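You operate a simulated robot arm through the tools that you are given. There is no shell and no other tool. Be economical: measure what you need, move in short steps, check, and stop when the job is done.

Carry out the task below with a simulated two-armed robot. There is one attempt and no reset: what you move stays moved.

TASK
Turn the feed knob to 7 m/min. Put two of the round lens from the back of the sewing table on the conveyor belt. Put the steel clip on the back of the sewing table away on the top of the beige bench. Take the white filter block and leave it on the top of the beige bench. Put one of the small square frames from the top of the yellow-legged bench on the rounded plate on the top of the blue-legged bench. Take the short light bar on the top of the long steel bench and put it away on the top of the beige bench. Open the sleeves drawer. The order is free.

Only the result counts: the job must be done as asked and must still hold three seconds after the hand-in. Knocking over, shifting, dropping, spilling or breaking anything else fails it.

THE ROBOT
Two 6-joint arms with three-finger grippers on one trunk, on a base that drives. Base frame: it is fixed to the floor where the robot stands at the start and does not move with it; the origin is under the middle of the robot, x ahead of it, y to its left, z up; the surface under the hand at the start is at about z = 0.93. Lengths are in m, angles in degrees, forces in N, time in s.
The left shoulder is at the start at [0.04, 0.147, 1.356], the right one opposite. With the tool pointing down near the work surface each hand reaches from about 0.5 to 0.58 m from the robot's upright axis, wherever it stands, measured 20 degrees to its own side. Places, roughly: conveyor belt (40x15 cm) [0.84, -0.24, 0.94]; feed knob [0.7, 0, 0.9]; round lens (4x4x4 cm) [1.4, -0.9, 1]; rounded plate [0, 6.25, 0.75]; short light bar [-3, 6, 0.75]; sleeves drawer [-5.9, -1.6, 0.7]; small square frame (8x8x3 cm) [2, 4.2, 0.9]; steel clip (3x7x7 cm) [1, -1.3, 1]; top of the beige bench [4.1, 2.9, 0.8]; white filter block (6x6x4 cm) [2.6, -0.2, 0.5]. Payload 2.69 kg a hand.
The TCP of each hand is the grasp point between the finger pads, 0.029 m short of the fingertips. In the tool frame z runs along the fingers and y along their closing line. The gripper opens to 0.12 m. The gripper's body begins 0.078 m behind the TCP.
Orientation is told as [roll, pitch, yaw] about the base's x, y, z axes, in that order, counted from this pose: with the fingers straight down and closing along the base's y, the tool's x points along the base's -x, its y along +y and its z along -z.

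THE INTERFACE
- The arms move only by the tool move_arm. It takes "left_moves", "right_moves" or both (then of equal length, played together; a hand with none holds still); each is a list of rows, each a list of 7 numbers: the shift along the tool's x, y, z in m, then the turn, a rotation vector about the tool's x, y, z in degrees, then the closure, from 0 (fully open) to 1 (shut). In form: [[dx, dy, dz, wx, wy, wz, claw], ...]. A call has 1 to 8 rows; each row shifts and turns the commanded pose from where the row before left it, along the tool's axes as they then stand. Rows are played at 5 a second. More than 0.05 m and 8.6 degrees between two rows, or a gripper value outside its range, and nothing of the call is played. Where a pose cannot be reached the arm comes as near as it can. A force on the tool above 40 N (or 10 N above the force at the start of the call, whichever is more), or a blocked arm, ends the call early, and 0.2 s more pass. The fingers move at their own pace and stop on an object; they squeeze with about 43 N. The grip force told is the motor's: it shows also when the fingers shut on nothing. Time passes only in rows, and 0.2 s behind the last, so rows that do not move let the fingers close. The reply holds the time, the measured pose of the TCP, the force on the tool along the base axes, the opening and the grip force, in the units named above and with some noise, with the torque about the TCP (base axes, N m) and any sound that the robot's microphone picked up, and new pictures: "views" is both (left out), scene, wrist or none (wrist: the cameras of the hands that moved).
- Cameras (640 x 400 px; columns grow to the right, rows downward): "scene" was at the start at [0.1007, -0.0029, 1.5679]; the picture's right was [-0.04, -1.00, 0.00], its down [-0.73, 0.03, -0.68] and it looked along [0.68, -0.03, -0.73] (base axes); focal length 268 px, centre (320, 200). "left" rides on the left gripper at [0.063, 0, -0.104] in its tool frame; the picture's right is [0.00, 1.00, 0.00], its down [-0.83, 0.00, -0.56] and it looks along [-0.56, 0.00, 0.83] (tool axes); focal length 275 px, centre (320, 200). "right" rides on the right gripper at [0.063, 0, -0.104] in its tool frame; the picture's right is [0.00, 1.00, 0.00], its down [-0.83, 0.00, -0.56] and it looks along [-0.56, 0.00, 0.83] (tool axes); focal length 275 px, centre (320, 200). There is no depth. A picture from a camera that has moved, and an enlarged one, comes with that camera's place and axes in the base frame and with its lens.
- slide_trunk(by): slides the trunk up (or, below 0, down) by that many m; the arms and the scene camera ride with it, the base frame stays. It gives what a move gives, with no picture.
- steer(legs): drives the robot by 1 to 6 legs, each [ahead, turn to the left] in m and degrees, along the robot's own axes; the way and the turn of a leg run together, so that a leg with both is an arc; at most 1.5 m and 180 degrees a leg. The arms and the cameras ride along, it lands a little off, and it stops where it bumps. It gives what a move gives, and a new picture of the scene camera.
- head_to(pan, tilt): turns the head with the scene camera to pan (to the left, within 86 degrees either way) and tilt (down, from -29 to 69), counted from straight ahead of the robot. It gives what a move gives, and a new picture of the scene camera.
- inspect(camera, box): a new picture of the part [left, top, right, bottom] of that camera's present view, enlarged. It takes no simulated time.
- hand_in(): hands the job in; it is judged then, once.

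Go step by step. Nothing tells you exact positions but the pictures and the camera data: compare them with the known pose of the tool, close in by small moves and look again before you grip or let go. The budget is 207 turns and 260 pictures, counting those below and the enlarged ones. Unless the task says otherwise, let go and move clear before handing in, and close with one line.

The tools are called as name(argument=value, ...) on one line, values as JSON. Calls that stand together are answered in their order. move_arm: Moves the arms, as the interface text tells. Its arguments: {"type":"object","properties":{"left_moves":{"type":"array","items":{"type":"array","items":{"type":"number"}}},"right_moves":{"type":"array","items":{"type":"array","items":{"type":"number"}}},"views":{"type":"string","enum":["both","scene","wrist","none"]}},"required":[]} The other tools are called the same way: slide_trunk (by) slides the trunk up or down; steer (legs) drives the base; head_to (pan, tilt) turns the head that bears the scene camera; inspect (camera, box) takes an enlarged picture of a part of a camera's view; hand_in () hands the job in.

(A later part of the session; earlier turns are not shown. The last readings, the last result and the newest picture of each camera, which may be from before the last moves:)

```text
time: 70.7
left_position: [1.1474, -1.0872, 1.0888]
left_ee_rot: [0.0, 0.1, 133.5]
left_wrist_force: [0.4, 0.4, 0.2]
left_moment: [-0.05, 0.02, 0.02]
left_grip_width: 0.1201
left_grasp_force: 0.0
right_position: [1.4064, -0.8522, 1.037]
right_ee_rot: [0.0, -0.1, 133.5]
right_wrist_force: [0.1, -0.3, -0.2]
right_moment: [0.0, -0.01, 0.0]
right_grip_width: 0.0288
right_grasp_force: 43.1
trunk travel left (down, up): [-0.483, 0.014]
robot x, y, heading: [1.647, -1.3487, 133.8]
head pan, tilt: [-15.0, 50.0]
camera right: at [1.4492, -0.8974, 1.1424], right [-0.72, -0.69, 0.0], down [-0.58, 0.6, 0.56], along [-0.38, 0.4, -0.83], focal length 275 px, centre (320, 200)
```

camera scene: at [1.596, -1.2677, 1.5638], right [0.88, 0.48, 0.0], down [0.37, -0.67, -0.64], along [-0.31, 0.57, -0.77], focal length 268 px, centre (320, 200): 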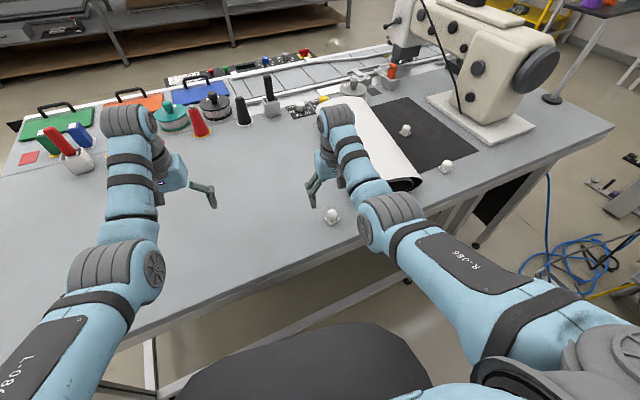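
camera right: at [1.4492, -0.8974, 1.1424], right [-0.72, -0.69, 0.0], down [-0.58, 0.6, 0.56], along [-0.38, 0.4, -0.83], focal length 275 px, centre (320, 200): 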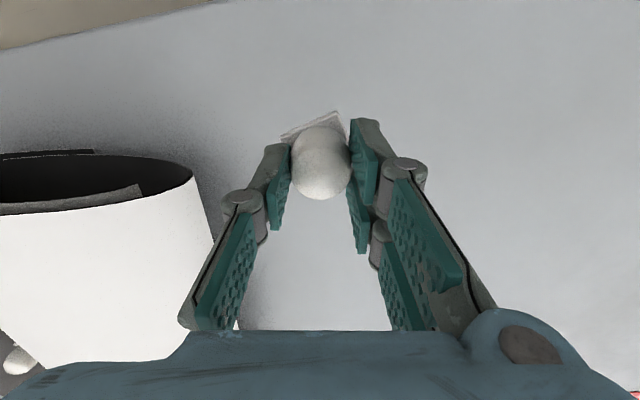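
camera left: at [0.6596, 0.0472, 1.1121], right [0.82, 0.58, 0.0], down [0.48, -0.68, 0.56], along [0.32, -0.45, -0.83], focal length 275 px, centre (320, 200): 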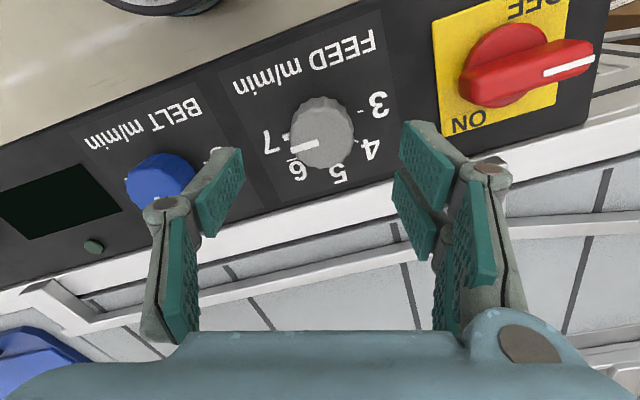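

Lens 1 is held. I raise it, turn back along the aisle and go on to the second lens for the left hand.

move_arm(right_moves=[[0, 0, -0.03, 0, 0, 0, 0.8], [0, 0, -0.03, 0, 0, 0, 0.8]], views="none")

steer(legs=[[0, -82.5], [0.67, 0], [0, 69]])

head_to(pan=15, tilt=50)

```text
time: 71.3
left_position: [1.1476, -1.088, 1.087]
left_ee_rot: [-0.1, 0.1, 133.5]
left_wrist_force: [-0.3, -0.1, 0.0]
left_moment: [-0.01, 0.02, -0.01]
left_grip_width: 0.1199
left_grasp_force: 0.0
right_position: [1.3999, -0.8474, 1.0941]
right_ee_rot: [0.0, 0.1, 133.6]
right_wrist_force: [0.5, 0.6, -0.4]
right_moment: [0.04, -0.02, 0.01]
right_grip_width: 0.0289
right_grasp_force: 43.1
right hand out of reach, approached as far as the arm can: row 2
trunk travel left (down, up): [-0.483, 0.014]
robot x, y, heading: [1.6439, -1.3499, 133.5]
head pan, tilt: [-15.0, 50.0]
```

```text
time: 81.6
left_position: [1.6398, -0.4616, 1.0883]
left_ee_rot: [0.0, 0.1, 120.9]
left_wrist_force: [0.4, -0.2, -1.1]
left_moment: [0.03, -0.01, 0.02]
left_grip_width: 0.1199
left_grasp_force: 0.2
right_position: [1.9402, -0.2814, 1.0926]
right_ee_rot: [-0.1, 0.0, 120.8]
right_wrist_force: [0.4, -0.2, -0.1]
right_moment: [0.01, -0.02, -0.02]
right_grip_width: 0.0292
right_grasp_force: 43.1
trunk travel left (down, up): [-0.483, 0.014]
robot x, y, heading: [2.0663, -0.8272, 121.0]
head pan, tilt: [-15.0, 50.0]
camera scene: at [2.0398, -0.7341, 1.5637], right [0.96, 0.27, 0.0], down [0.21, -0.74, -0.64], along [-0.18, 0.62, -0.77], focal length 268 px, centre (320, 200)
```

scene: 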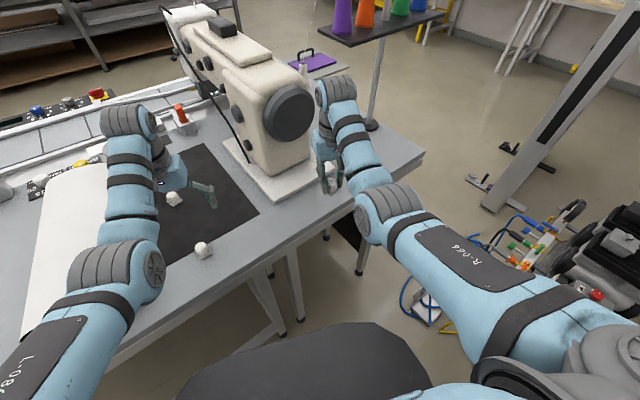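

```text
time: 82.5
left_position: [1.6396, -0.4619, 1.0887]
left_ee_rot: [0.0, 0.0, 121.0]
left_wrist_force: [-0.7, -0.1, 1.0]
left_moment: [-0.01, 0.01, 0.0]
left_grip_width: 0.12
left_grasp_force: 0.0
right_position: [1.9393, -0.2817, 1.0933]
right_ee_rot: [0.0, 0.1, 120.9]
right_wrist_force: [-0.5, 0.4, -0.7]
right_moment: [0.0, -0.01, -0.01]
right_grip_width: 0.0288
right_grasp_force: 43.5
trunk travel left (down, up): [-0.483, 0.014]
robot x, y, heading: [2.0717, -0.8267, 120.9]
head pan, tilt: [15.0, 50.0]
camera scene: at [2.0049, -0.7551, 1.5638], right [0.7, 0.72, 0.0], down [0.55, -0.53, -0.64], along [-0.46, 0.45, -0.77], focal length 268 px, centre (320, 200)
```

scene: 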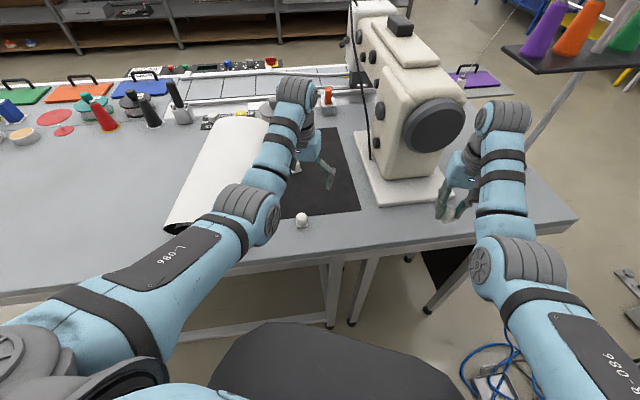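

Lens 4 is near (1.655,-0.483), almost under the left hand. I go down partly and look.

move_arm(left_moves=[[0.025, -0.002, 0.02, 0, 0, 0, 0.3], [0, 0, 0.035, 0, 0, 0, 0.38], [0, 0, 0, 0, 0, 0, 0.38]], views="wrist")

```text
time: 83.3
left_position: [1.6483, -0.4722, 1.0257]
left_ee_rot: [0.0, -0.1, 120.9]
left_wrist_force: [0.3, 0.4, 0.5]
left_moment: [0.03, 0.0, 0.0]
left_grip_width: 0.0745
left_grasp_force: 0.1
left hand out of reach, approached as far as the arm can: row 1
right_position: [1.9393, -0.2815, 1.0914]
right_ee_rot: [0.0, 0.1, 120.9]
right_wrist_force: [-0.5, 0.7, -0.6]
right_moment: [-0.02, 0.01, 0.0]
right_grip_width: 0.0289
right_grasp_force: 42.7
trunk travel left (down, up): [-0.483, 0.014]
robot x, y, heading: [2.0695, -0.8243, 120.7]
head pan, tilt: [15.0, 50.0]
camera left: at [1.6806, -0.5279, 1.1321], right [-0.86, -0.51, 0.0], down [-0.42, 0.72, 0.56], along [-0.28, 0.48, -0.83], focal length 275 px, centre (320, 200)
```

left: 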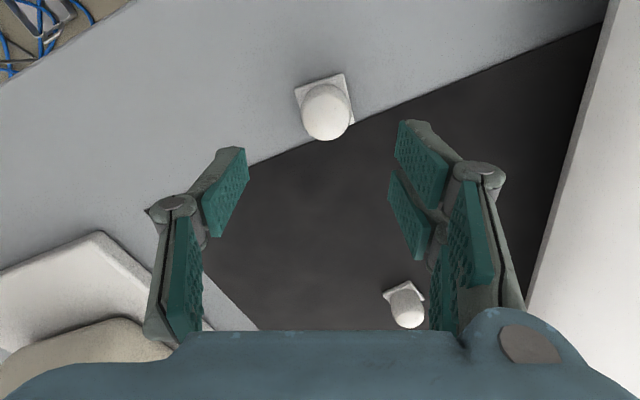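

move_arm(left_moves=[[0.014, 0.004, 0, 0, 0, 0, 0.38], [0, 0, 0.03, 0, 0, 0, 0.38], [0, 0, 0.021, 0, 0, 0, 0.38], [0, 0, 0, 0, 0, 0, 0.38]], views="wrist")

```text
time: 84.3
left_position: [1.654, -0.4869, 0.9762]
left_ee_rot: [0.0, 0.1, 120.9]
left_wrist_force: [0.7, -1.3, -0.4]
left_moment: [0.0, 0.02, 0.0]
left_grip_width: 0.0743
left_grasp_force: 0.1
right_position: [1.9396, -0.2818, 1.0925]
right_ee_rot: [0.1, -0.1, 120.9]
right_wrist_force: [-0.1, -0.2, -0.8]
right_moment: [-0.01, 0.0, 0.0]
right_grip_width: 0.029
right_grasp_force: 42.8
trunk travel left (down, up): [-0.483, 0.014]
robot x, y, heading: [2.072, -0.8283, 120.8]
head pan, tilt: [15.0, 50.0]
camera left: at [1.6859, -0.5427, 1.0806], right [-0.86, -0.51, 0.0], down [-0.42, 0.72, 0.56], along [-0.28, 0.48, -0.83], focal length 275 px, centre (320, 200)
```

left: 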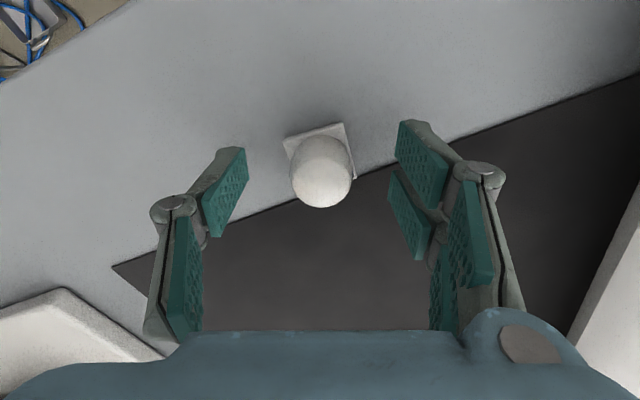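

move_arm(left_moves=[[-0.003, 0, 0, 0, 0, 0, 0.8], [0, 0, 0, 0, 0, 0, 0.8], [0, 0, -0.03, 0, 0, 0, 0.8], [0, 0, -0.03, 0, 0, 0, 0.8], [0, 0, -0.04, 0, 0, 0, 0.8]], views="wrist")

head_to(pan=-50, tilt=40)

```text
time: 85.5
left_position: [1.6448, -0.4719, 1.0662]
left_ee_rot: [0.0, 0.1, 120.9]
left_wrist_force: [0.5, -0.4, 1.1]
left_moment: [-0.01, 0.01, -0.02]
left_grip_width: 0.0295
left_grasp_force: 42.9
left hand out of reach, approached as far as the arm can: row 5
right_position: [1.9395, -0.281, 1.0926]
right_ee_rot: [-0.1, 0.1, 120.9]
right_wrist_force: [0.1, 0.0, -0.2]
right_moment: [0.01, 0.01, 0.01]
right_grip_width: 0.0289
right_grasp_force: 42.6
trunk travel left (down, up): [-0.483, 0.014]
robot x, y, heading: [2.0695, -0.8276, 121.1]
head pan, tilt: [15.0, 50.0]
camera left: at [1.677, -0.5272, 1.1716], right [-0.86, -0.51, 0.0], down [-0.42, 0.72, 0.55], along [-0.28, 0.48, -0.83], focal length 275 px, centre (320, 200)
```

left: 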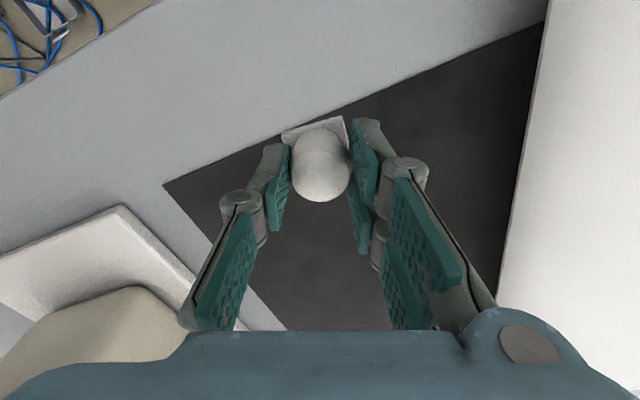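

```text
time: 86.9
left_position: [1.6439, -0.4724, 1.066]
left_ee_rot: [0.0, 0.0, 120.9]
left_wrist_force: [-0.1, 0.2, -0.6]
left_moment: [-0.02, 0.02, -0.01]
left_grip_width: 0.0295
left_grasp_force: 43.2
right_position: [1.9402, -0.2809, 1.092]
right_ee_rot: [0.0, 0.0, 120.9]
right_wrist_force: [-0.8, -0.1, 0.6]
right_moment: [0.01, 0.01, -0.01]
right_grip_width: 0.0289
right_grasp_force: 42.6
trunk travel left (down, up): [-0.483, 0.014]
robot x, y, heading: [2.071, -0.8246, 121.2]
head pan, tilt: [-50.0, 40.0]
camera scene: at [2.088, -0.7281, 1.5779], right [0.95, -0.33, 0.0], down [-0.21, -0.61, -0.77], along [0.25, 0.72, -0.64], focal length 268 px, centre (320, 200)
```

scene: 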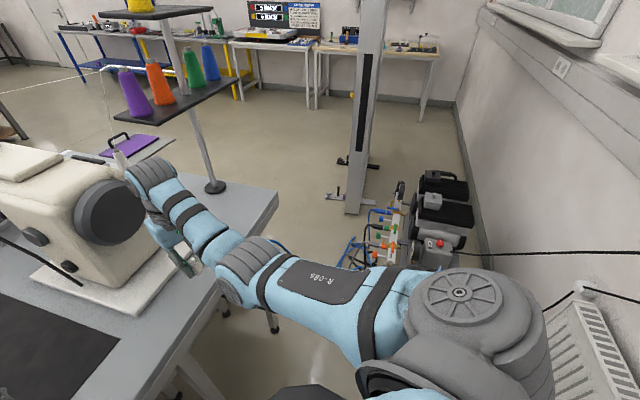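

Both lenses are held. I turn back, reverse down the aisle the way I came, and reverse along the table's right end to the front.

steer(legs=[[0, -63.3], [-1.0, 0], [-0.98, 0]])

```text
time: 99.5
left_position: [1.1395, -1.9539, 1.0645]
left_ee_rot: [0.1, 0.1, 56.8]
left_wrist_force: [0.0, 0.0, -0.6]
left_moment: [0.0, 0.02, 0.01]
left_grip_width: 0.0293
left_grasp_force: 42.7
right_position: [1.4394, -2.1349, 1.092]
right_ee_rot: [0.0, 0.1, 56.6]
right_wrist_force: [0.2, 0.3, 0.2]
right_moment: [-0.01, 0.0, 0.0]
right_grip_width: 0.0289
right_grasp_force: 43.1
trunk travel left (down, up): [-0.483, 0.014]
robot x, y, heading: [1.0068, -2.4906, 57.0]
head pan, tilt: [-50.0, 40.0]
camera scene: at [1.1018, -2.4619, 1.5778], right [0.12, -0.99, 0.0], down [-0.64, -0.08, -0.77], along [0.76, 0.09, -0.64], focal length 268 px, centre (320, 200)
```

scene: 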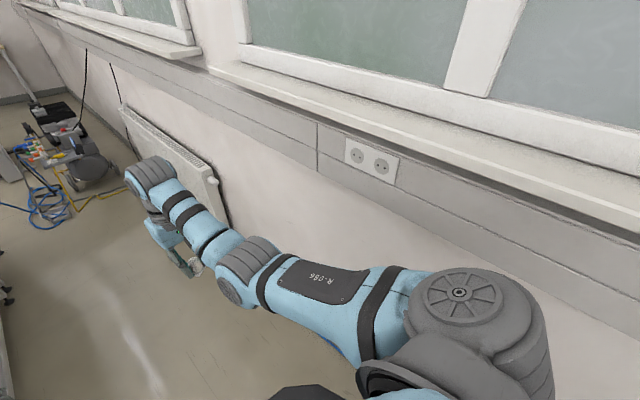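

Turning here toward the wall would be tight, so I turn left and drive forward along the table's right end, then to the front of the belt.

steer(legs=[[0, 88.5], [1.3, 0], [1.29, 0], [0, -90], [1.0, 0], [0.76, 0]])

head_to(pan=-20, tilt=40)

```text
time: 128.1
left_position: [0.0588, 0.9547, 1.0665]
left_ee_rot: [-0.1, 0.0, 54.7]
left_wrist_force: [0.0, -0.4, -1.2]
left_moment: [0.05, 0.0, -0.01]
left_grip_width: 0.0293
left_grasp_force: 42.9
right_position: [0.3537, 0.7624, 1.0932]
right_ee_rot: [-0.1, 0.1, 54.6]
right_wrist_force: [0.0, -0.3, -1.3]
right_moment: [0.02, -0.01, 0.01]
right_grip_width: 0.029
right_grasp_force: 42.9
trunk travel left (down, up): [-0.483, 0.014]
robot x, y, heading: [-0.0936, 0.4228, 54.6]
head pan, tilt: [-50.0, 40.0]
camera scene: at [0.0034, 0.4465, 1.578], right [0.08, -1.0, 0.0], down [-0.64, -0.05, -0.77], along [0.76, 0.06, -0.64], focal length 268 px, centre (320, 200)
```

scene: 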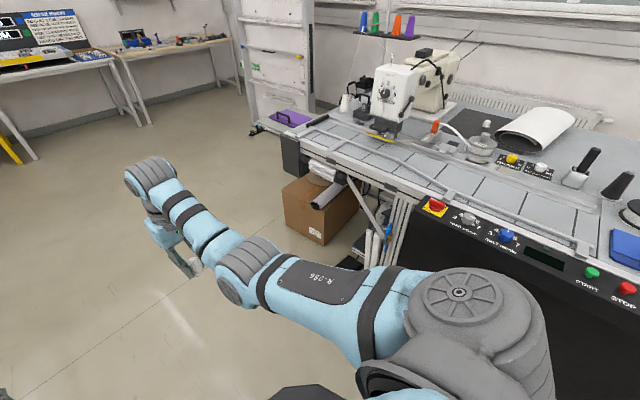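

```text
time: 129.1
left_position: [0.0608, 0.9567, 1.065]
left_ee_rot: [-0.1, 0.1, 54.7]
left_wrist_force: [1.0, 0.0, -0.7]
left_moment: [0.03, 0.02, 0.01]
left_grip_width: 0.0292
left_grasp_force: 43.5
right_position: [0.354, 0.765, 1.0926]
right_ee_rot: [0.0, 0.1, 54.6]
right_wrist_force: [0.4, 0.4, -0.2]
right_moment: [0.0, 0.0, 0.02]
right_grip_width: 0.0288
right_grasp_force: 43.0
trunk travel left (down, up): [-0.483, 0.014]
robot x, y, heading: [-0.0925, 0.4242, 54.6]
head pan, tilt: [-20.0, 40.0]
camera scene: at [-0.0099, 0.49, 1.5779], right [0.57, -0.82, 0.0], down [-0.53, -0.37, -0.77], along [0.63, 0.43, -0.64], focal length 268 px, centre (320, 200)
```

scene: 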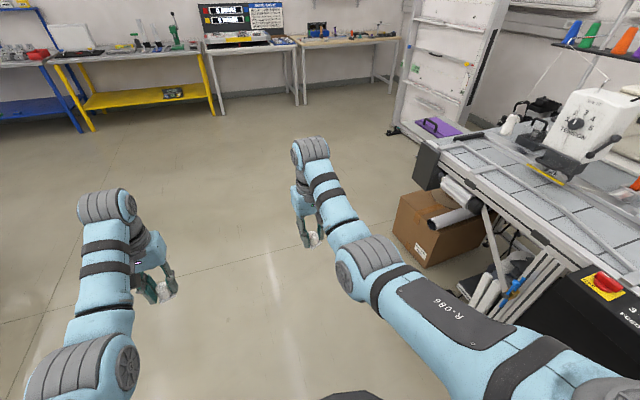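

I face the table and move up to it.

steer(legs=[[0, -89], [0.42, 0]])

head_to(pan=0, tilt=55)

```text
time: 135.4
left_position: [0.783, 0.045, 1.0679]
left_ee_rot: [0.0, -0.1, -34.4]
left_wrist_force: [0.5, -0.2, 0.1]
left_moment: [-0.03, 0.0, 0.02]
left_grip_width: 0.0291
left_grasp_force: 42.8
right_position: [0.5949, -0.2517, 1.0931]
right_ee_rot: [0.0, -0.1, -34.4]
right_wrist_force: [-0.6, 0.8, -0.1]
right_moment: [0.0, -0.03, 0.0]
right_grip_width: 0.0289
right_grasp_force: 43.5
trunk travel left (down, up): [-0.483, 0.014]
robot x, y, heading: [0.2541, 0.191, -34.4]
head pan, tilt: [-20.0, 40.0]
camera scene: at [0.3143, 0.1104, 1.5782], right [-0.81, -0.58, 0.0], down [-0.37, 0.52, -0.77], along [0.45, -0.62, -0.64], focal length 268 px, centre (320, 200)
```

scene: 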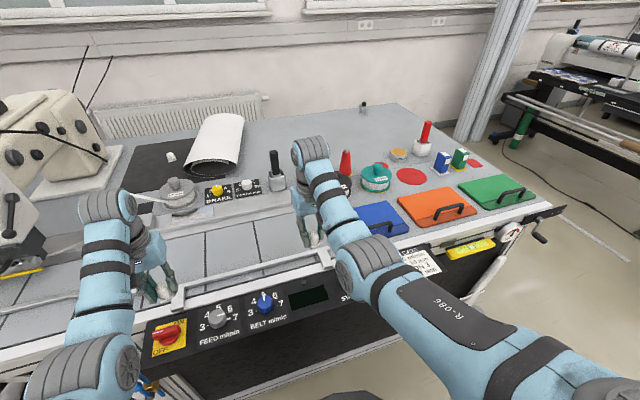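

```text
time: 136.3
left_position: [0.7843, 0.0435, 1.0648]
left_ee_rot: [-0.1, -0.1, -34.4]
left_wrist_force: [1.4, -1.0, -0.4]
left_moment: [-0.03, 0.0, -0.02]
left_grip_width: 0.0294
left_grasp_force: 42.7
right_position: [0.5961, -0.2517, 1.0918]
right_ee_rot: [0.0, 0.1, -34.4]
right_wrist_force: [0.3, -0.8, 0.0]
right_moment: [0.01, -0.03, 0.02]
right_grip_width: 0.029
right_grasp_force: 43.1
trunk travel left (down, up): [-0.483, 0.014]
robot x, y, heading: [0.2506, 0.1887, -34.6]
head pan, tilt: [0.0, 55.0]
camera scene: at [0.3274, 0.1367, 1.5573], right [-0.57, -0.82, 0.0], down [-0.68, 0.46, -0.57], along [0.47, -0.32, -0.82], focal length 268 px, centre (320, 200)
```

scene: 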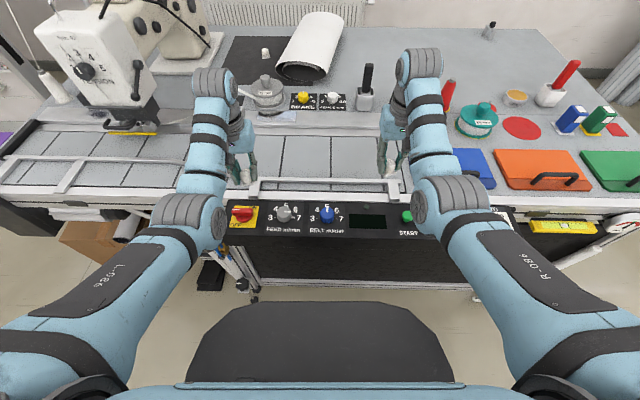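

The belt lies ahead at n≈0.75–0.9 (robot-forward 0.65–0.8). I try stretching both arms forward above it to see the reach.

move_arm(left_moves=[[-0.03, -0.02, 0, 0, 0, 0, 0.8], [-0.03, -0.02, 0, 0, 0, 0, 0.8], [-0.03, -0.02, 0, 0, 0, 0, 0.8], [-0.03, -0.02, 0, 0, 0, 0, 0.8]], right_moves=[[-0.03, 0.01, 0, 0, 0, 0, 0.8], [-0.03, 0.01, 0, 0, 0, 0, 0.8], [-0.03, 0.01, 0, 0, 0, 0, 0.8], [-0.03, 0.01, 0, 0, 0, 0, 0.8]], views="scene")

```text
time: 137.3
left_position: [0.7812, -0.03, 1.0721]
left_ee_rot: [-0.1, 0.1, -34.4]
left_wrist_force: [0.1, -0.8, -0.7]
left_moment: [0.01, -0.05, -0.01]
left_grip_width: 0.0293
left_grasp_force: 42.9
left hand out of reach, approached as far as the arm can: row 2, 3, 4
right_position: [0.6386, -0.2503, 1.0939]
right_ee_rot: [0.0, 0.2, -34.5]
right_wrist_force: [0.0, -0.3, -0.1]
right_moment: [-0.03, 0.02, 0.02]
right_grip_width: 0.0288
right_grasp_force: 43.4
right hand out of reach, approached as far as the arm can: row 2, 3, 4
trunk travel left (down, up): [-0.483, 0.014]
robot x, y, heading: [0.2496, 0.1866, -34.5]
head pan, tilt: [0.0, 55.0]
camera scene: at [0.3268, 0.137, 1.5572], right [-0.57, -0.82, 0.0], down [-0.68, 0.46, -0.57], along [0.47, -0.32, -0.82], focal length 268 px, centre (320, 200)
```

scene: 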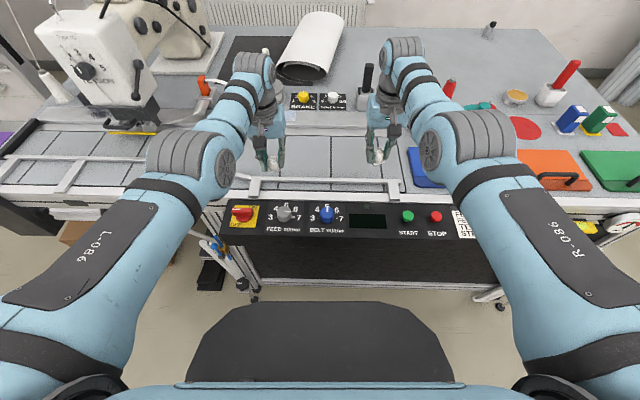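

The arms reach only about 0.58 from the axis, so I must come nearer. I drive up in small steps.

steer(legs=[[0.06, 0]])

head_to(pan=0, tilt=69)

```text
time: 138.2
left_position: [0.8319, -0.0684, 1.0715]
left_ee_rot: [-0.1, -0.1, -34.3]
left_wrist_force: [-0.6, -0.9, -4.1]
left_moment: [0.03, 0.04, -0.02]
left_grip_width: 0.0293
left_grasp_force: 43.0
right_position: [0.6936, -0.287, 1.0931]
right_ee_rot: [0.0, -0.1, -34.5]
right_wrist_force: [0.4, -0.6, -1.8]
right_moment: [-0.05, 0.0, 0.0]
right_grip_width: 0.0292
right_grasp_force: 43.2
trunk travel left (down, up): [-0.483, 0.014]
robot x, y, heading: [0.2976, 0.155, -34.3]
head pan, tilt: [0.0, 55.0]
camera scene: at [0.3823, 0.0991, 1.5566], right [-0.57, -0.82, 0.0], down [-0.68, 0.47, -0.57], along [0.47, -0.32, -0.82], focal length 268 px, centre (320, 200)
```

scene: 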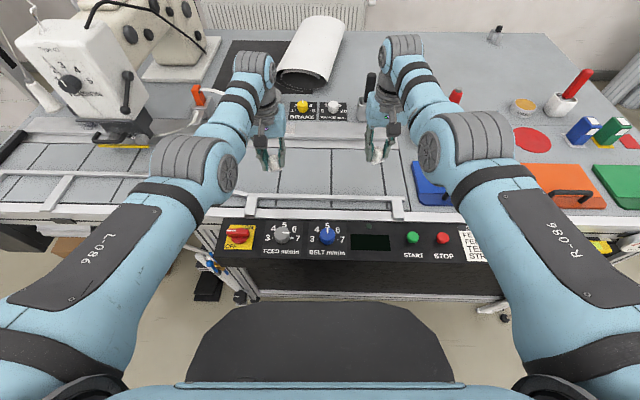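

```text
time: 139.0
left_position: [0.8293, -0.0668, 1.0752]
left_ee_rot: [0.0, -0.5, -34.4]
left_wrist_force: [0.3, 0.6, 0.3]
left_moment: [-0.01, -0.01, -0.02]
left_grip_width: 0.0294
left_grasp_force: 43.0
right_position: [0.6882, -0.2847, 1.0982]
right_ee_rot: [0.0, -0.4, -34.3]
right_wrist_force: [-0.1, 0.1, -1.1]
right_moment: [0.02, -0.04, -0.05]
right_grip_width: 0.029
right_grasp_force: 43.3
trunk travel left (down, up): [-0.483, 0.014]
robot x, y, heading: [0.299, 0.152, -34.5]
head pan, tilt: [0.0, 68.8]
camera scene: at [0.3615, 0.1133, 1.542], right [-0.57, -0.82, 0.0], down [-0.77, 0.53, -0.36], along [0.3, -0.21, -0.93], focal length 268 px, centre (320, 200)
```

scene: 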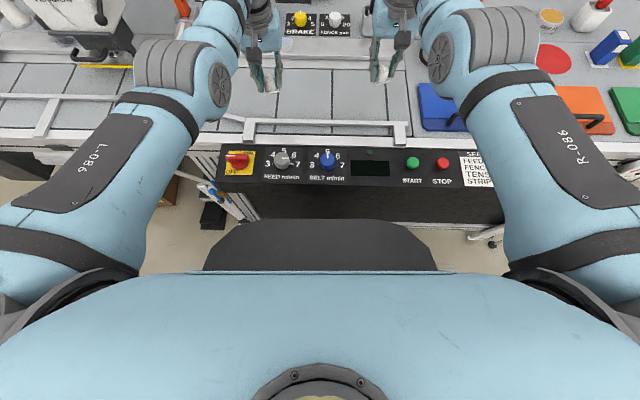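

The pitch reading changed slightly, which may mean the robot touches something. I back off a little and read again.

steer(legs=[[-0.02, 0]])

```text
time: 139.8
left_position: [0.8143, -0.0571, 1.0729]
left_ee_rot: [0.0, -0.3, -34.4]
left_wrist_force: [0.0, -0.8, -0.6]
left_moment: [0.01, 0.02, -0.03]
left_grip_width: 0.0293
left_grasp_force: 42.8
right_position: [0.6765, -0.2742, 1.0956]
right_ee_rot: [0.0, -0.3, -34.4]
right_wrist_force: [1.3, -0.5, 0.0]
right_moment: [0.02, 0.01, -0.01]
right_grip_width: 0.0291
right_grasp_force: 42.5
trunk travel left (down, up): [-0.483, 0.014]
robot x, y, heading: [0.2832, 0.1646, -34.3]
head pan, tilt: [0.0, 68.8]
camera scene: at [0.3502, 0.1211, 1.5416], right [-0.57, -0.82, 0.0], down [-0.77, 0.53, -0.36], along [0.3, -0.2, -0.93], focal length 268 px, centre (320, 200)
```

scene: 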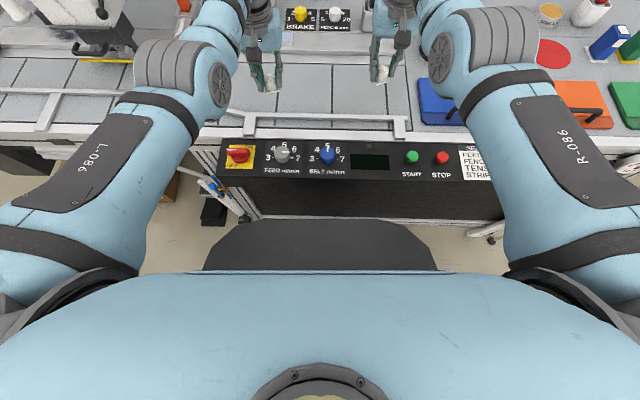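

steer(legs=[[-0.04, 0]])

head_to(pan=35, tilt=60)

```text
time: 140.7
left_position: [0.7875, -0.0376, 1.0691]
left_ee_rot: [0.0, 0.0, -34.4]
left_wrist_force: [1.2, -0.6, -0.5]
left_moment: [0.06, 0.11, 0.0]
left_grip_width: 0.0295
left_grasp_force: 42.9
right_position: [0.648, -0.2553, 1.0929]
right_ee_rot: [0.1, 0.1, -34.4]
right_wrist_force: [-0.1, -0.3, -1.4]
right_moment: [0.04, 0.08, -0.01]
right_grip_width: 0.0293
right_grasp_force: 42.7
trunk travel left (down, up): [-0.483, 0.014]
robot x, y, heading: [0.2527, 0.1896, -34.3]
head pan, tilt: [0.0, 68.8]
camera scene: at [0.3248, 0.1385, 1.541], right [-0.57, -0.82, 0.0], down [-0.77, 0.53, -0.35], along [0.29, -0.2, -0.94], focal length 268 px, centre (320, 200)
```

scene: 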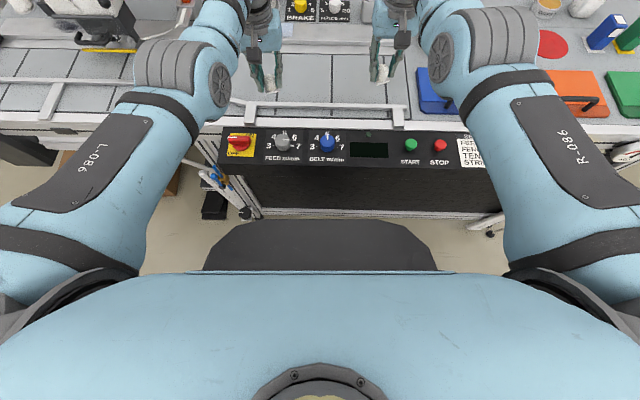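

```text
time: 141.7
left_position: [0.7789, -0.0332, 1.0759]
left_ee_rot: [0.0, -0.5, -34.4]
left_wrist_force: [0.7, -0.4, -0.9]
left_moment: [0.01, 0.0, 0.03]
left_grip_width: 0.0293
left_grasp_force: 42.7
right_position: [0.639, -0.2506, 1.0976]
right_ee_rot: [0.1, -0.3, -34.4]
right_wrist_force: [-0.5, 0.4, -0.6]
right_moment: [-0.06, -0.04, 0.01]
right_grip_width: 0.0292
right_grasp_force: 43.2
trunk travel left (down, up): [-0.483, 0.014]
robot x, y, heading: [0.247, 0.186, -34.5]
head pan, tilt: [35.0, 60.0]
camera scene: at [0.3332, 0.1789, 1.5513], right [0.01, -1.0, 0.0], down [-0.87, -0.01, -0.5], along [0.5, 0.0, -0.87], focal length 268 px, centre (320, 200)
```

scene: 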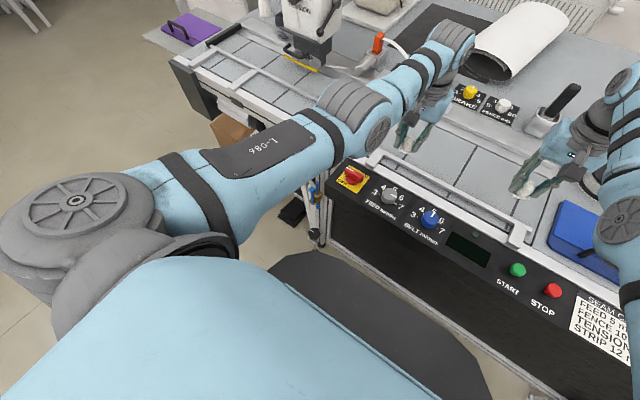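

The reading wobbles here too, so it comes from the stretched arms and not from contact. I drive ahead again, 0.11 m.

steer(legs=[[0.11, 0]])

head_to(pan=0, tilt=55)

```text
time: 142.9
left_position: [0.8675, -0.095, 1.0784]
left_ee_rot: [0.0, -0.9, -34.4]
left_wrist_force: [1.1, -1.7, -0.7]
left_moment: [0.07, 0.03, -0.02]
left_grip_width: 0.0294
left_grasp_force: 43.2
right_position: [0.7297, -0.3115, 1.1029]
right_ee_rot: [-0.1, -0.8, -34.5]
right_wrist_force: [-0.7, 1.2, -0.4]
right_moment: [-0.05, -0.07, -0.03]
right_grip_width: 0.0292
right_grasp_force: 42.9
trunk travel left (down, up): [-0.483, 0.014]
robot x, y, heading: [0.3418, 0.1265, -34.5]
head pan, tilt: [35.0, 60.0]
camera scene: at [0.422, 0.1181, 1.5513], right [0.01, -1.0, 0.0], down [-0.86, -0.01, -0.5], along [0.5, 0.0, -0.86], focal length 268 px, centre (320, 200)
```

scene: 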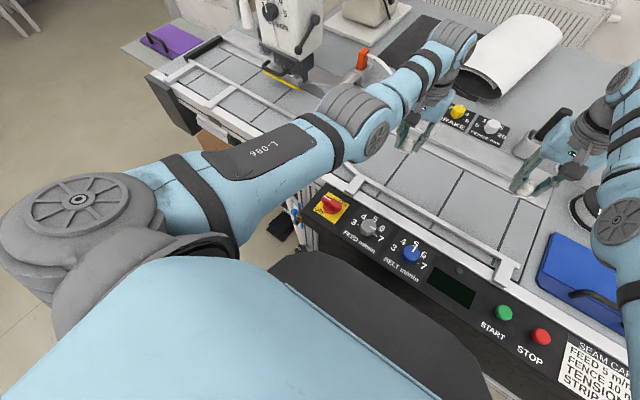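

```text
time: 143.9
left_position: [0.869, -0.0965, 1.078]
left_ee_rot: [0.0, -0.6, -34.5]
left_wrist_force: [-0.4, -0.1, -0.6]
left_moment: [0.04, -0.01, -0.03]
left_grip_width: 0.0295
left_grasp_force: 43.3
right_position: [0.7324, -0.3121, 1.1011]
right_ee_rot: [-0.1, -0.7, -34.5]
right_wrist_force: [-0.3, 0.0, -0.1]
right_moment: [0.0, 0.03, 0.02]
right_grip_width: 0.0288
right_grasp_force: 43.1
trunk travel left (down, up): [-0.483, 0.014]
robot x, y, heading: [0.3406, 0.1248, -34.4]
head pan, tilt: [0.0, 55.0]
camera scene: at [0.419, 0.0737, 1.5572], right [-0.57, -0.82, 0.0], down [-0.68, 0.46, -0.57], along [0.47, -0.32, -0.82], focal length 268 px, centre (320, 200)
```

scene: 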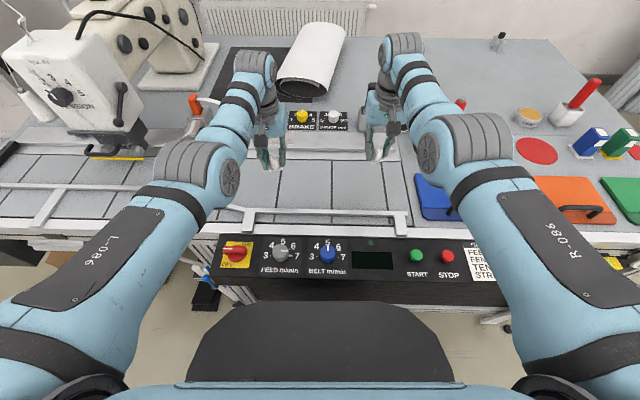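

Both lenses hang above the belt now (n≈0.775). I lower both and look.

move_arm(left_moves=[[0, -0.01, 0.02, 0, 0, 0, 0.8], [0, -0.01, 0.03, 0, 0, 0, 0.8], [0, 0, 0.02, 0, 0, 0, 0.8], [0, 0, 0, 0, 0, 0, 0.8]], right_moves=[[0, 0.01, 0.03, 0, 0, 0, 0.8], [0, 0.01, 0.04, 0, 0, 0, 0.8], [0, 0, 0.02, 0, 0, 0, 0.8], [0, 0, 0, 0, 0, 0, 0.8]], views="both")

```text
time: 144.9
left_position: [0.8525, -0.1036, 1.0097]
left_ee_rot: [-0.1, -0.7, -34.5]
left_wrist_force: [-0.4, -0.7, 0.6]
left_moment: [-0.02, 0.04, 0.03]
left_grip_width: 0.0292
left_grasp_force: 43.2
left hand out of reach, approached as far as the arm can: row 2, 3
right_position: [0.7296, -0.2932, 1.0136]
right_ee_rot: [0.0, -0.6, -34.5]
right_wrist_force: [-0.6, -0.1, 0.4]
right_moment: [0.06, 0.01, 0.03]
right_grip_width: 0.0288
right_grasp_force: 42.2
right hand out of reach, approached as far as the arm can: row 1, 2, 3
trunk travel left (down, up): [-0.483, 0.014]
robot x, y, heading: [0.3398, 0.1276, -34.5]
head pan, tilt: [0.0, 55.0]
camera scene: at [0.4195, 0.0734, 1.5573], right [-0.57, -0.82, 0.0], down [-0.68, 0.46, -0.57], along [0.47, -0.32, -0.82], focal length 268 px, centre (320, 200)
camera right: at [0.6763, -0.2554, 1.1179], right [0.56, 0.83, 0.0], down [0.68, -0.46, 0.56], along [0.47, -0.32, -0.83], focal length 275 px, centre (320, 200)
camera left: at [0.7997, -0.068, 1.1137], right [0.57, 0.82, 0.0], down [0.68, -0.47, 0.57], along [0.47, -0.32, -0.82], focal length 275 px, centre (320, 200)
```

scene: 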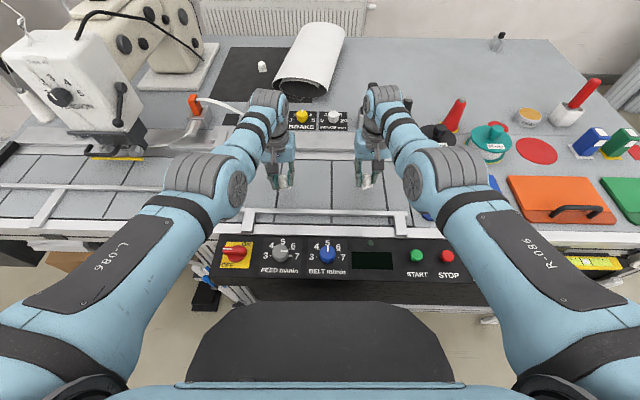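
right: 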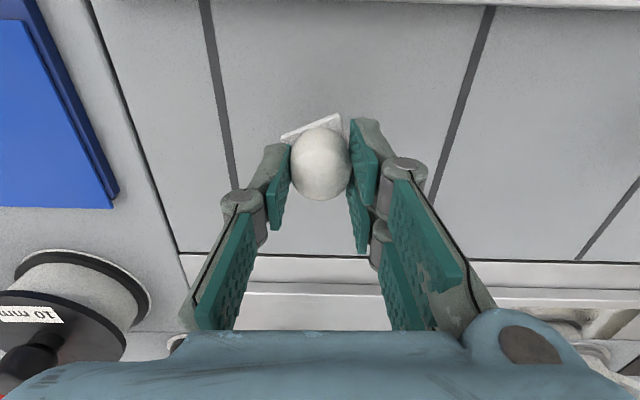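
left: 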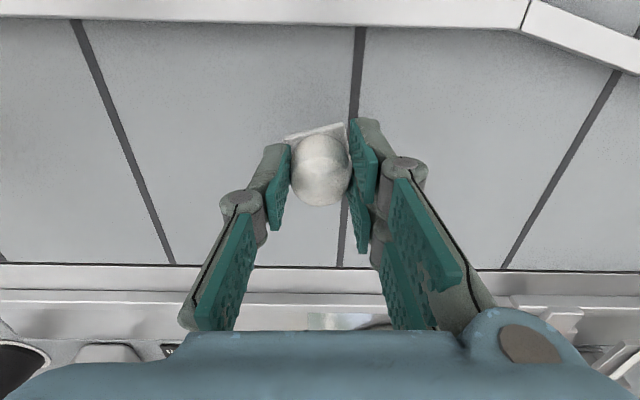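

Both lenses are well inside the belt. I lower them to just above contact.

move_arm(left_moves=[[0, 0, 0.012, 0, 0, 0, 0.8], [0, 0, 0.01, 0, 0, 0, 0.8], [0, 0, 0, 0, 0, 0, 0.8]], right_moves=[[0, 0, 0.014, 0, 0, 0, 0.8], [0, 0, 0.012, 0, 0, 0, 0.8], [0, 0, 0, 0, 0, 0, 0.8]], views="wrist")

```text
time: 145.7
left_position: [0.8499, -0.0988, 0.9891]
left_ee_rot: [0.0, -0.7, -34.4]
left_wrist_force: [0.0, 0.0, 0.0]
left_moment: [-0.01, 0.01, -0.01]
left_grip_width: 0.0294
left_grasp_force: 43.2
left hand out of reach, approached as far as the arm can: row 2
right_position: [0.7238, -0.291, 0.9909]
right_ee_rot: [-0.1, -0.6, -34.4]
right_wrist_force: [-0.3, 0.7, -0.3]
right_moment: [0.01, -0.01, 0.0]
right_grip_width: 0.029
right_grasp_force: 43.3
right hand out of reach, approached as far as the arm can: row 1, 2
trunk travel left (down, up): [-0.483, 0.014]
robot x, y, heading: [0.3424, 0.1275, -34.7]
head pan, tilt: [0.0, 55.0]
camera right: at [0.6695, -0.2548, 1.0936], right [0.56, 0.83, 0.0], down [0.68, -0.46, 0.56], along [0.47, -0.32, -0.83], focal length 275 px, centre (320, 200)
camera left: at [0.7965, -0.0629, 1.0931], right [0.57, 0.82, 0.0], down [0.68, -0.47, 0.57], along [0.47, -0.32, -0.82], focal length 275 px, centre (320, 200)
```

right: 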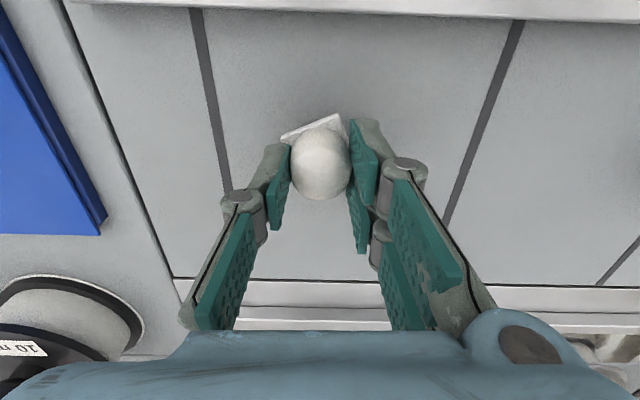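
left: 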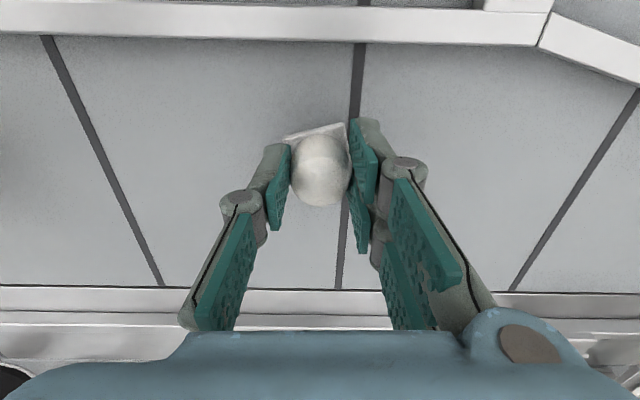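

move_arm(left_moves=[[0, 0, 0.004, 0, 0, 0, 0.8], [0, 0, 0.004, 0, 0, 0, 0.8], [0, 0, 0, 0, 0, 0, 0.8]], right_moves=[[0, 0, 0.004, 0, 0, 0, 0.8], [0, 0, 0.005, 0, 0, 0, 0.8], [0, 0, 0, 0, 0, 0, 0.8]], views="none")

```text
time: 146.5
left_position: [0.8479, -0.0979, 0.9813]
left_ee_rot: [0.0, -0.7, -34.4]
left_wrist_force: [0.8, -0.3, -1.5]
left_moment: [-0.02, 0.01, -0.03]
left_grip_width: 0.0293
left_grasp_force: 43.2
right_position: [0.7208, -0.2876, 0.9827]
right_ee_rot: [-0.1, -0.6, -34.6]
right_wrist_force: [0.4, -0.8, 0.0]
right_moment: [-0.05, 0.01, -0.03]
right_grip_width: 0.0292
right_grasp_force: 43.2
trunk travel left (down, up): [-0.483, 0.014]
robot x, y, heading: [0.3447, 0.1248, -34.4]
head pan, tilt: [0.0, 55.0]
```

move_arm(left_moves=[[0, 0, 0.003, 0, 0, 0, 0.8], [0, 0, 0.003, 0, 0, 0, 0.8], [0, 0, 0, 0, 0, 0, 0.8]], right_moves=[[0, 0, 0.003, 0, 0, 0, 0.8], [0, 0, 0.003, 0, 0, 0, 0.8], [0, 0, 0, 0, 0, 0, 0.8]], views="none")

```text
time: 147.3
left_position: [0.8484, -0.0959, 0.9772]
left_ee_rot: [0.0, -0.8, -34.5]
left_wrist_force: [1.1, -0.7, 4.7]
left_moment: [0.0, -0.03, -0.01]
left_grip_width: 0.0295
left_grasp_force: 42.9
left hand out of reach, approached as far as the arm can: row 1
right_position: [0.7222, -0.2885, 0.9795]
right_ee_rot: [-0.2, -0.6, -34.4]
right_wrist_force: [-0.5, 0.3, -0.8]
right_moment: [0.03, 0.03, 0.0]
right_grip_width: 0.0288
right_grasp_force: 43.5
right hand out of reach, approached as far as the arm can: row 1
trunk travel left (down, up): [-0.483, 0.014]
robot x, y, heading: [0.3412, 0.1266, -34.7]
head pan, tilt: [0.0, 55.0]
```

Left is touching. I open the left hand and lower the right a bit more.

move_arm(left_moves=[[0, 0, 0, 0, 0, 0, 0.5], [0, 0, 0, 0, 0, 0, 0.4], [0, 0, 0, 0, 0, 0, 0.4]], right_moves=[[0, 0, 0.002, 0, 0, 0, 0.8], [0, 0, 0.002, 0, 0, 0, 0.8], [0, 0, 0, 0, 0, 0, 0.8]], views="wrist")

```text
time: 148.1
left_position: [0.8468, -0.0956, 0.9776]
left_ee_rot: [0.0, -0.7, -34.4]
left_wrist_force: [0.1, -0.3, -1.1]
left_moment: [-0.05, 0.02, -0.02]
left_grip_width: 0.0718
left_grasp_force: 0.1
right_position: [0.7201, -0.2895, 0.9753]
right_ee_rot: [-0.1, -0.7, -34.6]
right_wrist_force: [3.7, -1.5, 9.6]
right_moment: [0.06, 0.03, 0.04]
right_grip_width: 0.029
right_grasp_force: 43.2
trunk travel left (down, up): [-0.483, 0.014]
robot x, y, heading: [0.3428, 0.1277, -34.5]
head pan, tilt: [0.0, 55.0]
camera right: at [0.666, -0.2527, 1.08], right [0.56, 0.83, 0.0], down [0.68, -0.46, 0.57], along [0.47, -0.32, -0.82], focal length 275 px, centre (320, 200)
camera left: at [0.7946, -0.0597, 1.0802], right [0.57, 0.82, 0.0], down [0.68, -0.47, 0.57], along [0.47, -0.32, -0.82], focal length 275 px, centre (320, 200)
```

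right: 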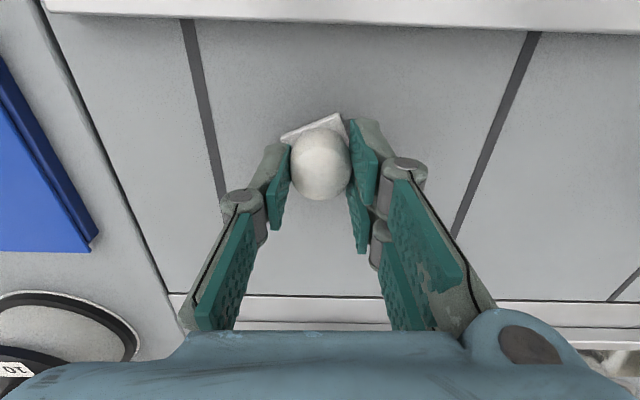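
left: 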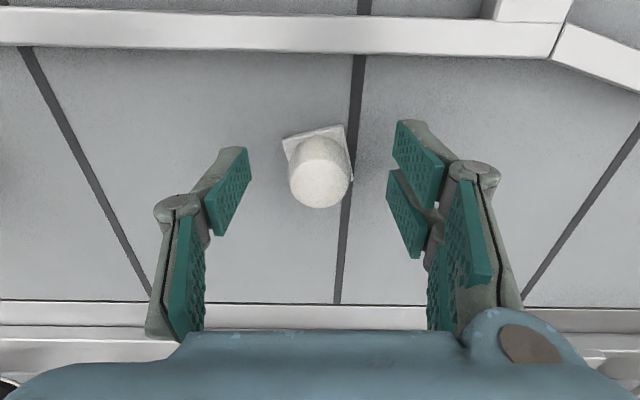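

Left lens stands on the belt; the right one touches with about 9 N. I open the right hand and raise both straight up.

move_arm(left_moves=[[0, 0, 0, 0, 0, 0, 0.4], [0, 0, 0, 0, 0, 0, 0.4], [0, 0, -0.04, 0, 0, 0, 0.4], [0, 0, -0.04, 0, 0, 0, 0.4]], right_moves=[[0, 0, -0.001, 0, 0, 0, 0.5], [0, 0, 0, 0, 0, 0, 0.4], [0, 0, -0.04, 0, 0, 0, 0.4], [0, 0, -0.04, 0, 0, 0, 0.4]], views="both")

```text
time: 149.1
left_position: [0.8572, -0.1086, 1.0536]
left_ee_rot: [0.0, -0.7, -34.4]
left_wrist_force: [0.6, 0.7, -0.1]
left_moment: [0.01, -0.03, 0.0]
left_grip_width: 0.072
left_grasp_force: 0.1
left hand out of reach, approached as far as the arm can: row 3, 4
right_position: [0.7336, -0.2958, 1.0528]
right_ee_rot: [-0.1, -0.5, -34.5]
right_wrist_force: [0.1, 0.3, -0.4]
right_moment: [0.0, 0.02, 0.01]
right_grip_width: 0.072
right_grasp_force: 0.1
right hand out of reach, approached as far as the arm can: row 3, 4
trunk travel left (down, up): [-0.483, 0.014]
robot x, y, heading: [0.3431, 0.1235, -34.4]
head pan, tilt: [0.0, 55.0]
camera scene: at [0.4185, 0.0738, 1.5573], right [-0.57, -0.82, 0.0], down [-0.67, 0.46, -0.57], along [0.47, -0.33, -0.82], focal length 268 px, centre (320, 200)
camera right: at [0.6798, -0.2596, 1.157], right [0.56, 0.83, 0.0], down [0.68, -0.46, 0.56], along [0.47, -0.32, -0.83], focal length 275 px, centre (320, 200)
camera left: at [0.8046, -0.0729, 1.1584], right [0.57, 0.82, 0.0], down [0.68, -0.47, 0.57], along [0.46, -0.32, -0.82], focal length 275 px, centre (320, 200)
```

scene: 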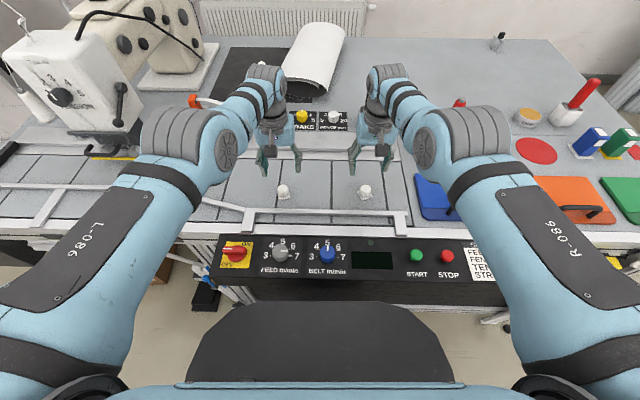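
right: 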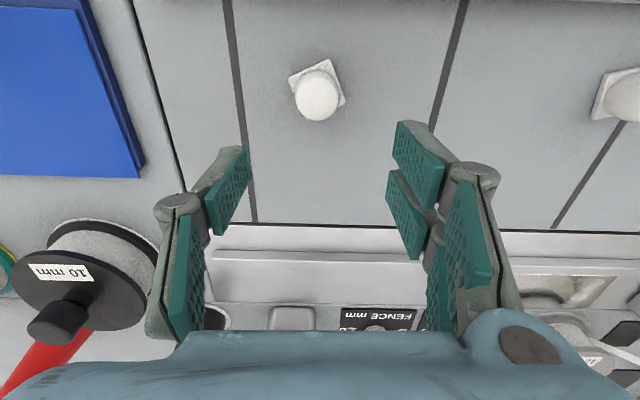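
left: 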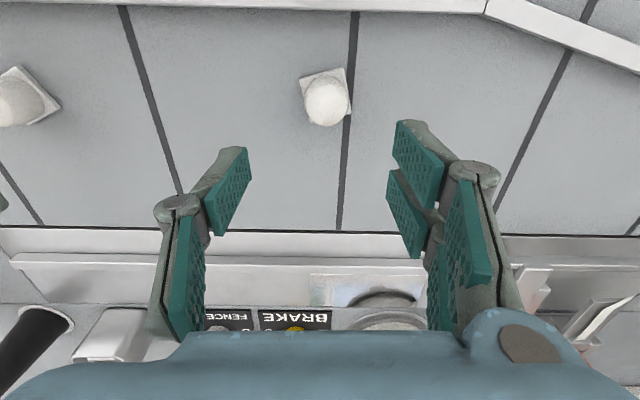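

Both lenses stand on the belt, but rather near its front side; the belt's middle lies about 4 cm farther in. I first test whether the base can come 0.05 m nearer.

steer(legs=[[0.05, 0]])

```text
time: 150.0
left_position: [0.9005, -0.14, 1.0577]
left_ee_rot: [0.0, -1.1, -34.4]
left_wrist_force: [-1.2, 3.3, -1.7]
left_moment: [-0.16, -0.13, 0.02]
left_grip_width: 0.0718
left_grasp_force: 0.0
right_position: [0.7796, -0.3252, 1.0552]
right_ee_rot: [0.0, -1.1, -34.5]
right_wrist_force: [-3.2, 1.2, -1.0]
right_moment: [-0.1, -0.2, 0.04]
right_grip_width: 0.0721
right_grasp_force: 0.0
trunk travel left (down, up): [-0.483, 0.014]
robot x, y, heading: [0.3828, 0.0968, -34.3]
head pan, tilt: [0.0, 55.0]
camera scene: at [0.463, 0.0434, 1.557], right [-0.57, -0.82, 0.0], down [-0.68, 0.46, -0.57], along [0.47, -0.32, -0.82], focal length 268 px, centre (320, 200)
```

scene: 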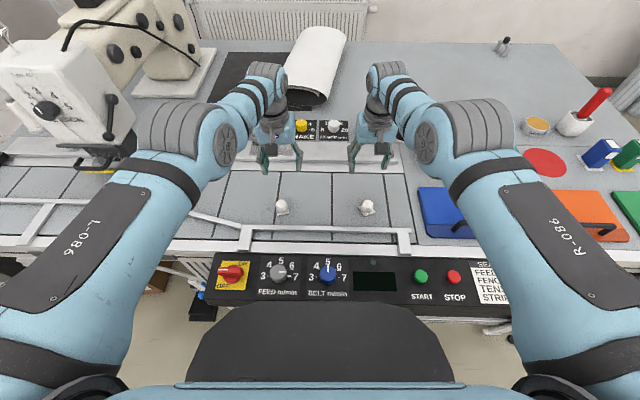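

The base fits. Now I bring both hands back over the lenses and check.

move_arm(left_moves=[[0.035, 0.003, 0.015, 0, 0, 0, 0.4], [0.034, 0.003, 0.02, 0, 0, 0, 0.4], [0, 0, 0, 0, 0, 0, 0.4]], right_moves=[[0.035, -0.002, 0.015, 0, 0, 0, 0.4], [0.034, -0.002, 0.02, 0, 0, 0, 0.4], [0, 0, 0, 0, 0, 0, 0.4]], views="wrist")

```text
time: 150.8
left_position: [0.8828, -0.1388, 1.0094]
left_ee_rot: [-0.1, -1.4, -34.4]
left_wrist_force: [-0.2, 0.6, -0.2]
left_moment: [-0.01, -0.02, -0.02]
left_grip_width: 0.0722
left_grasp_force: 0.0
left hand out of reach, approached as far as the arm can: row 1, 2
right_position: [0.7703, -0.3102, 1.0076]
right_ee_rot: [0.0, -1.3, -34.5]
right_wrist_force: [-0.9, 0.8, -0.8]
right_moment: [-0.03, -0.05, 0.01]
right_grip_width: 0.072
right_grasp_force: 0.1
right hand out of reach, approached as far as the arm can: row 1, 2
trunk travel left (down, up): [-0.483, 0.014]
robot x, y, heading: [0.3826, 0.1019, -34.3]
head pan, tilt: [0.0, 55.0]
camera right: at [0.7158, -0.2735, 1.1114], right [0.56, 0.83, 0.0], down [0.68, -0.46, 0.57], along [0.47, -0.32, -0.82], focal length 275 px, centre (320, 200)
camera left: at [0.8296, -0.1015, 1.1131], right [0.57, 0.82, 0.0], down [0.67, -0.47, 0.58], along [0.47, -0.33, -0.82], focal length 275 px, centre (320, 200)
```

right: 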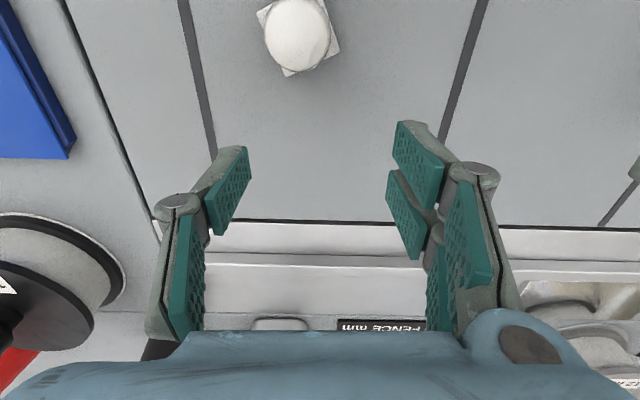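
left: 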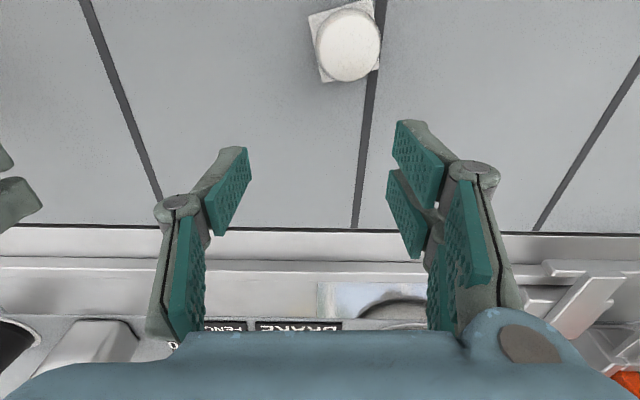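

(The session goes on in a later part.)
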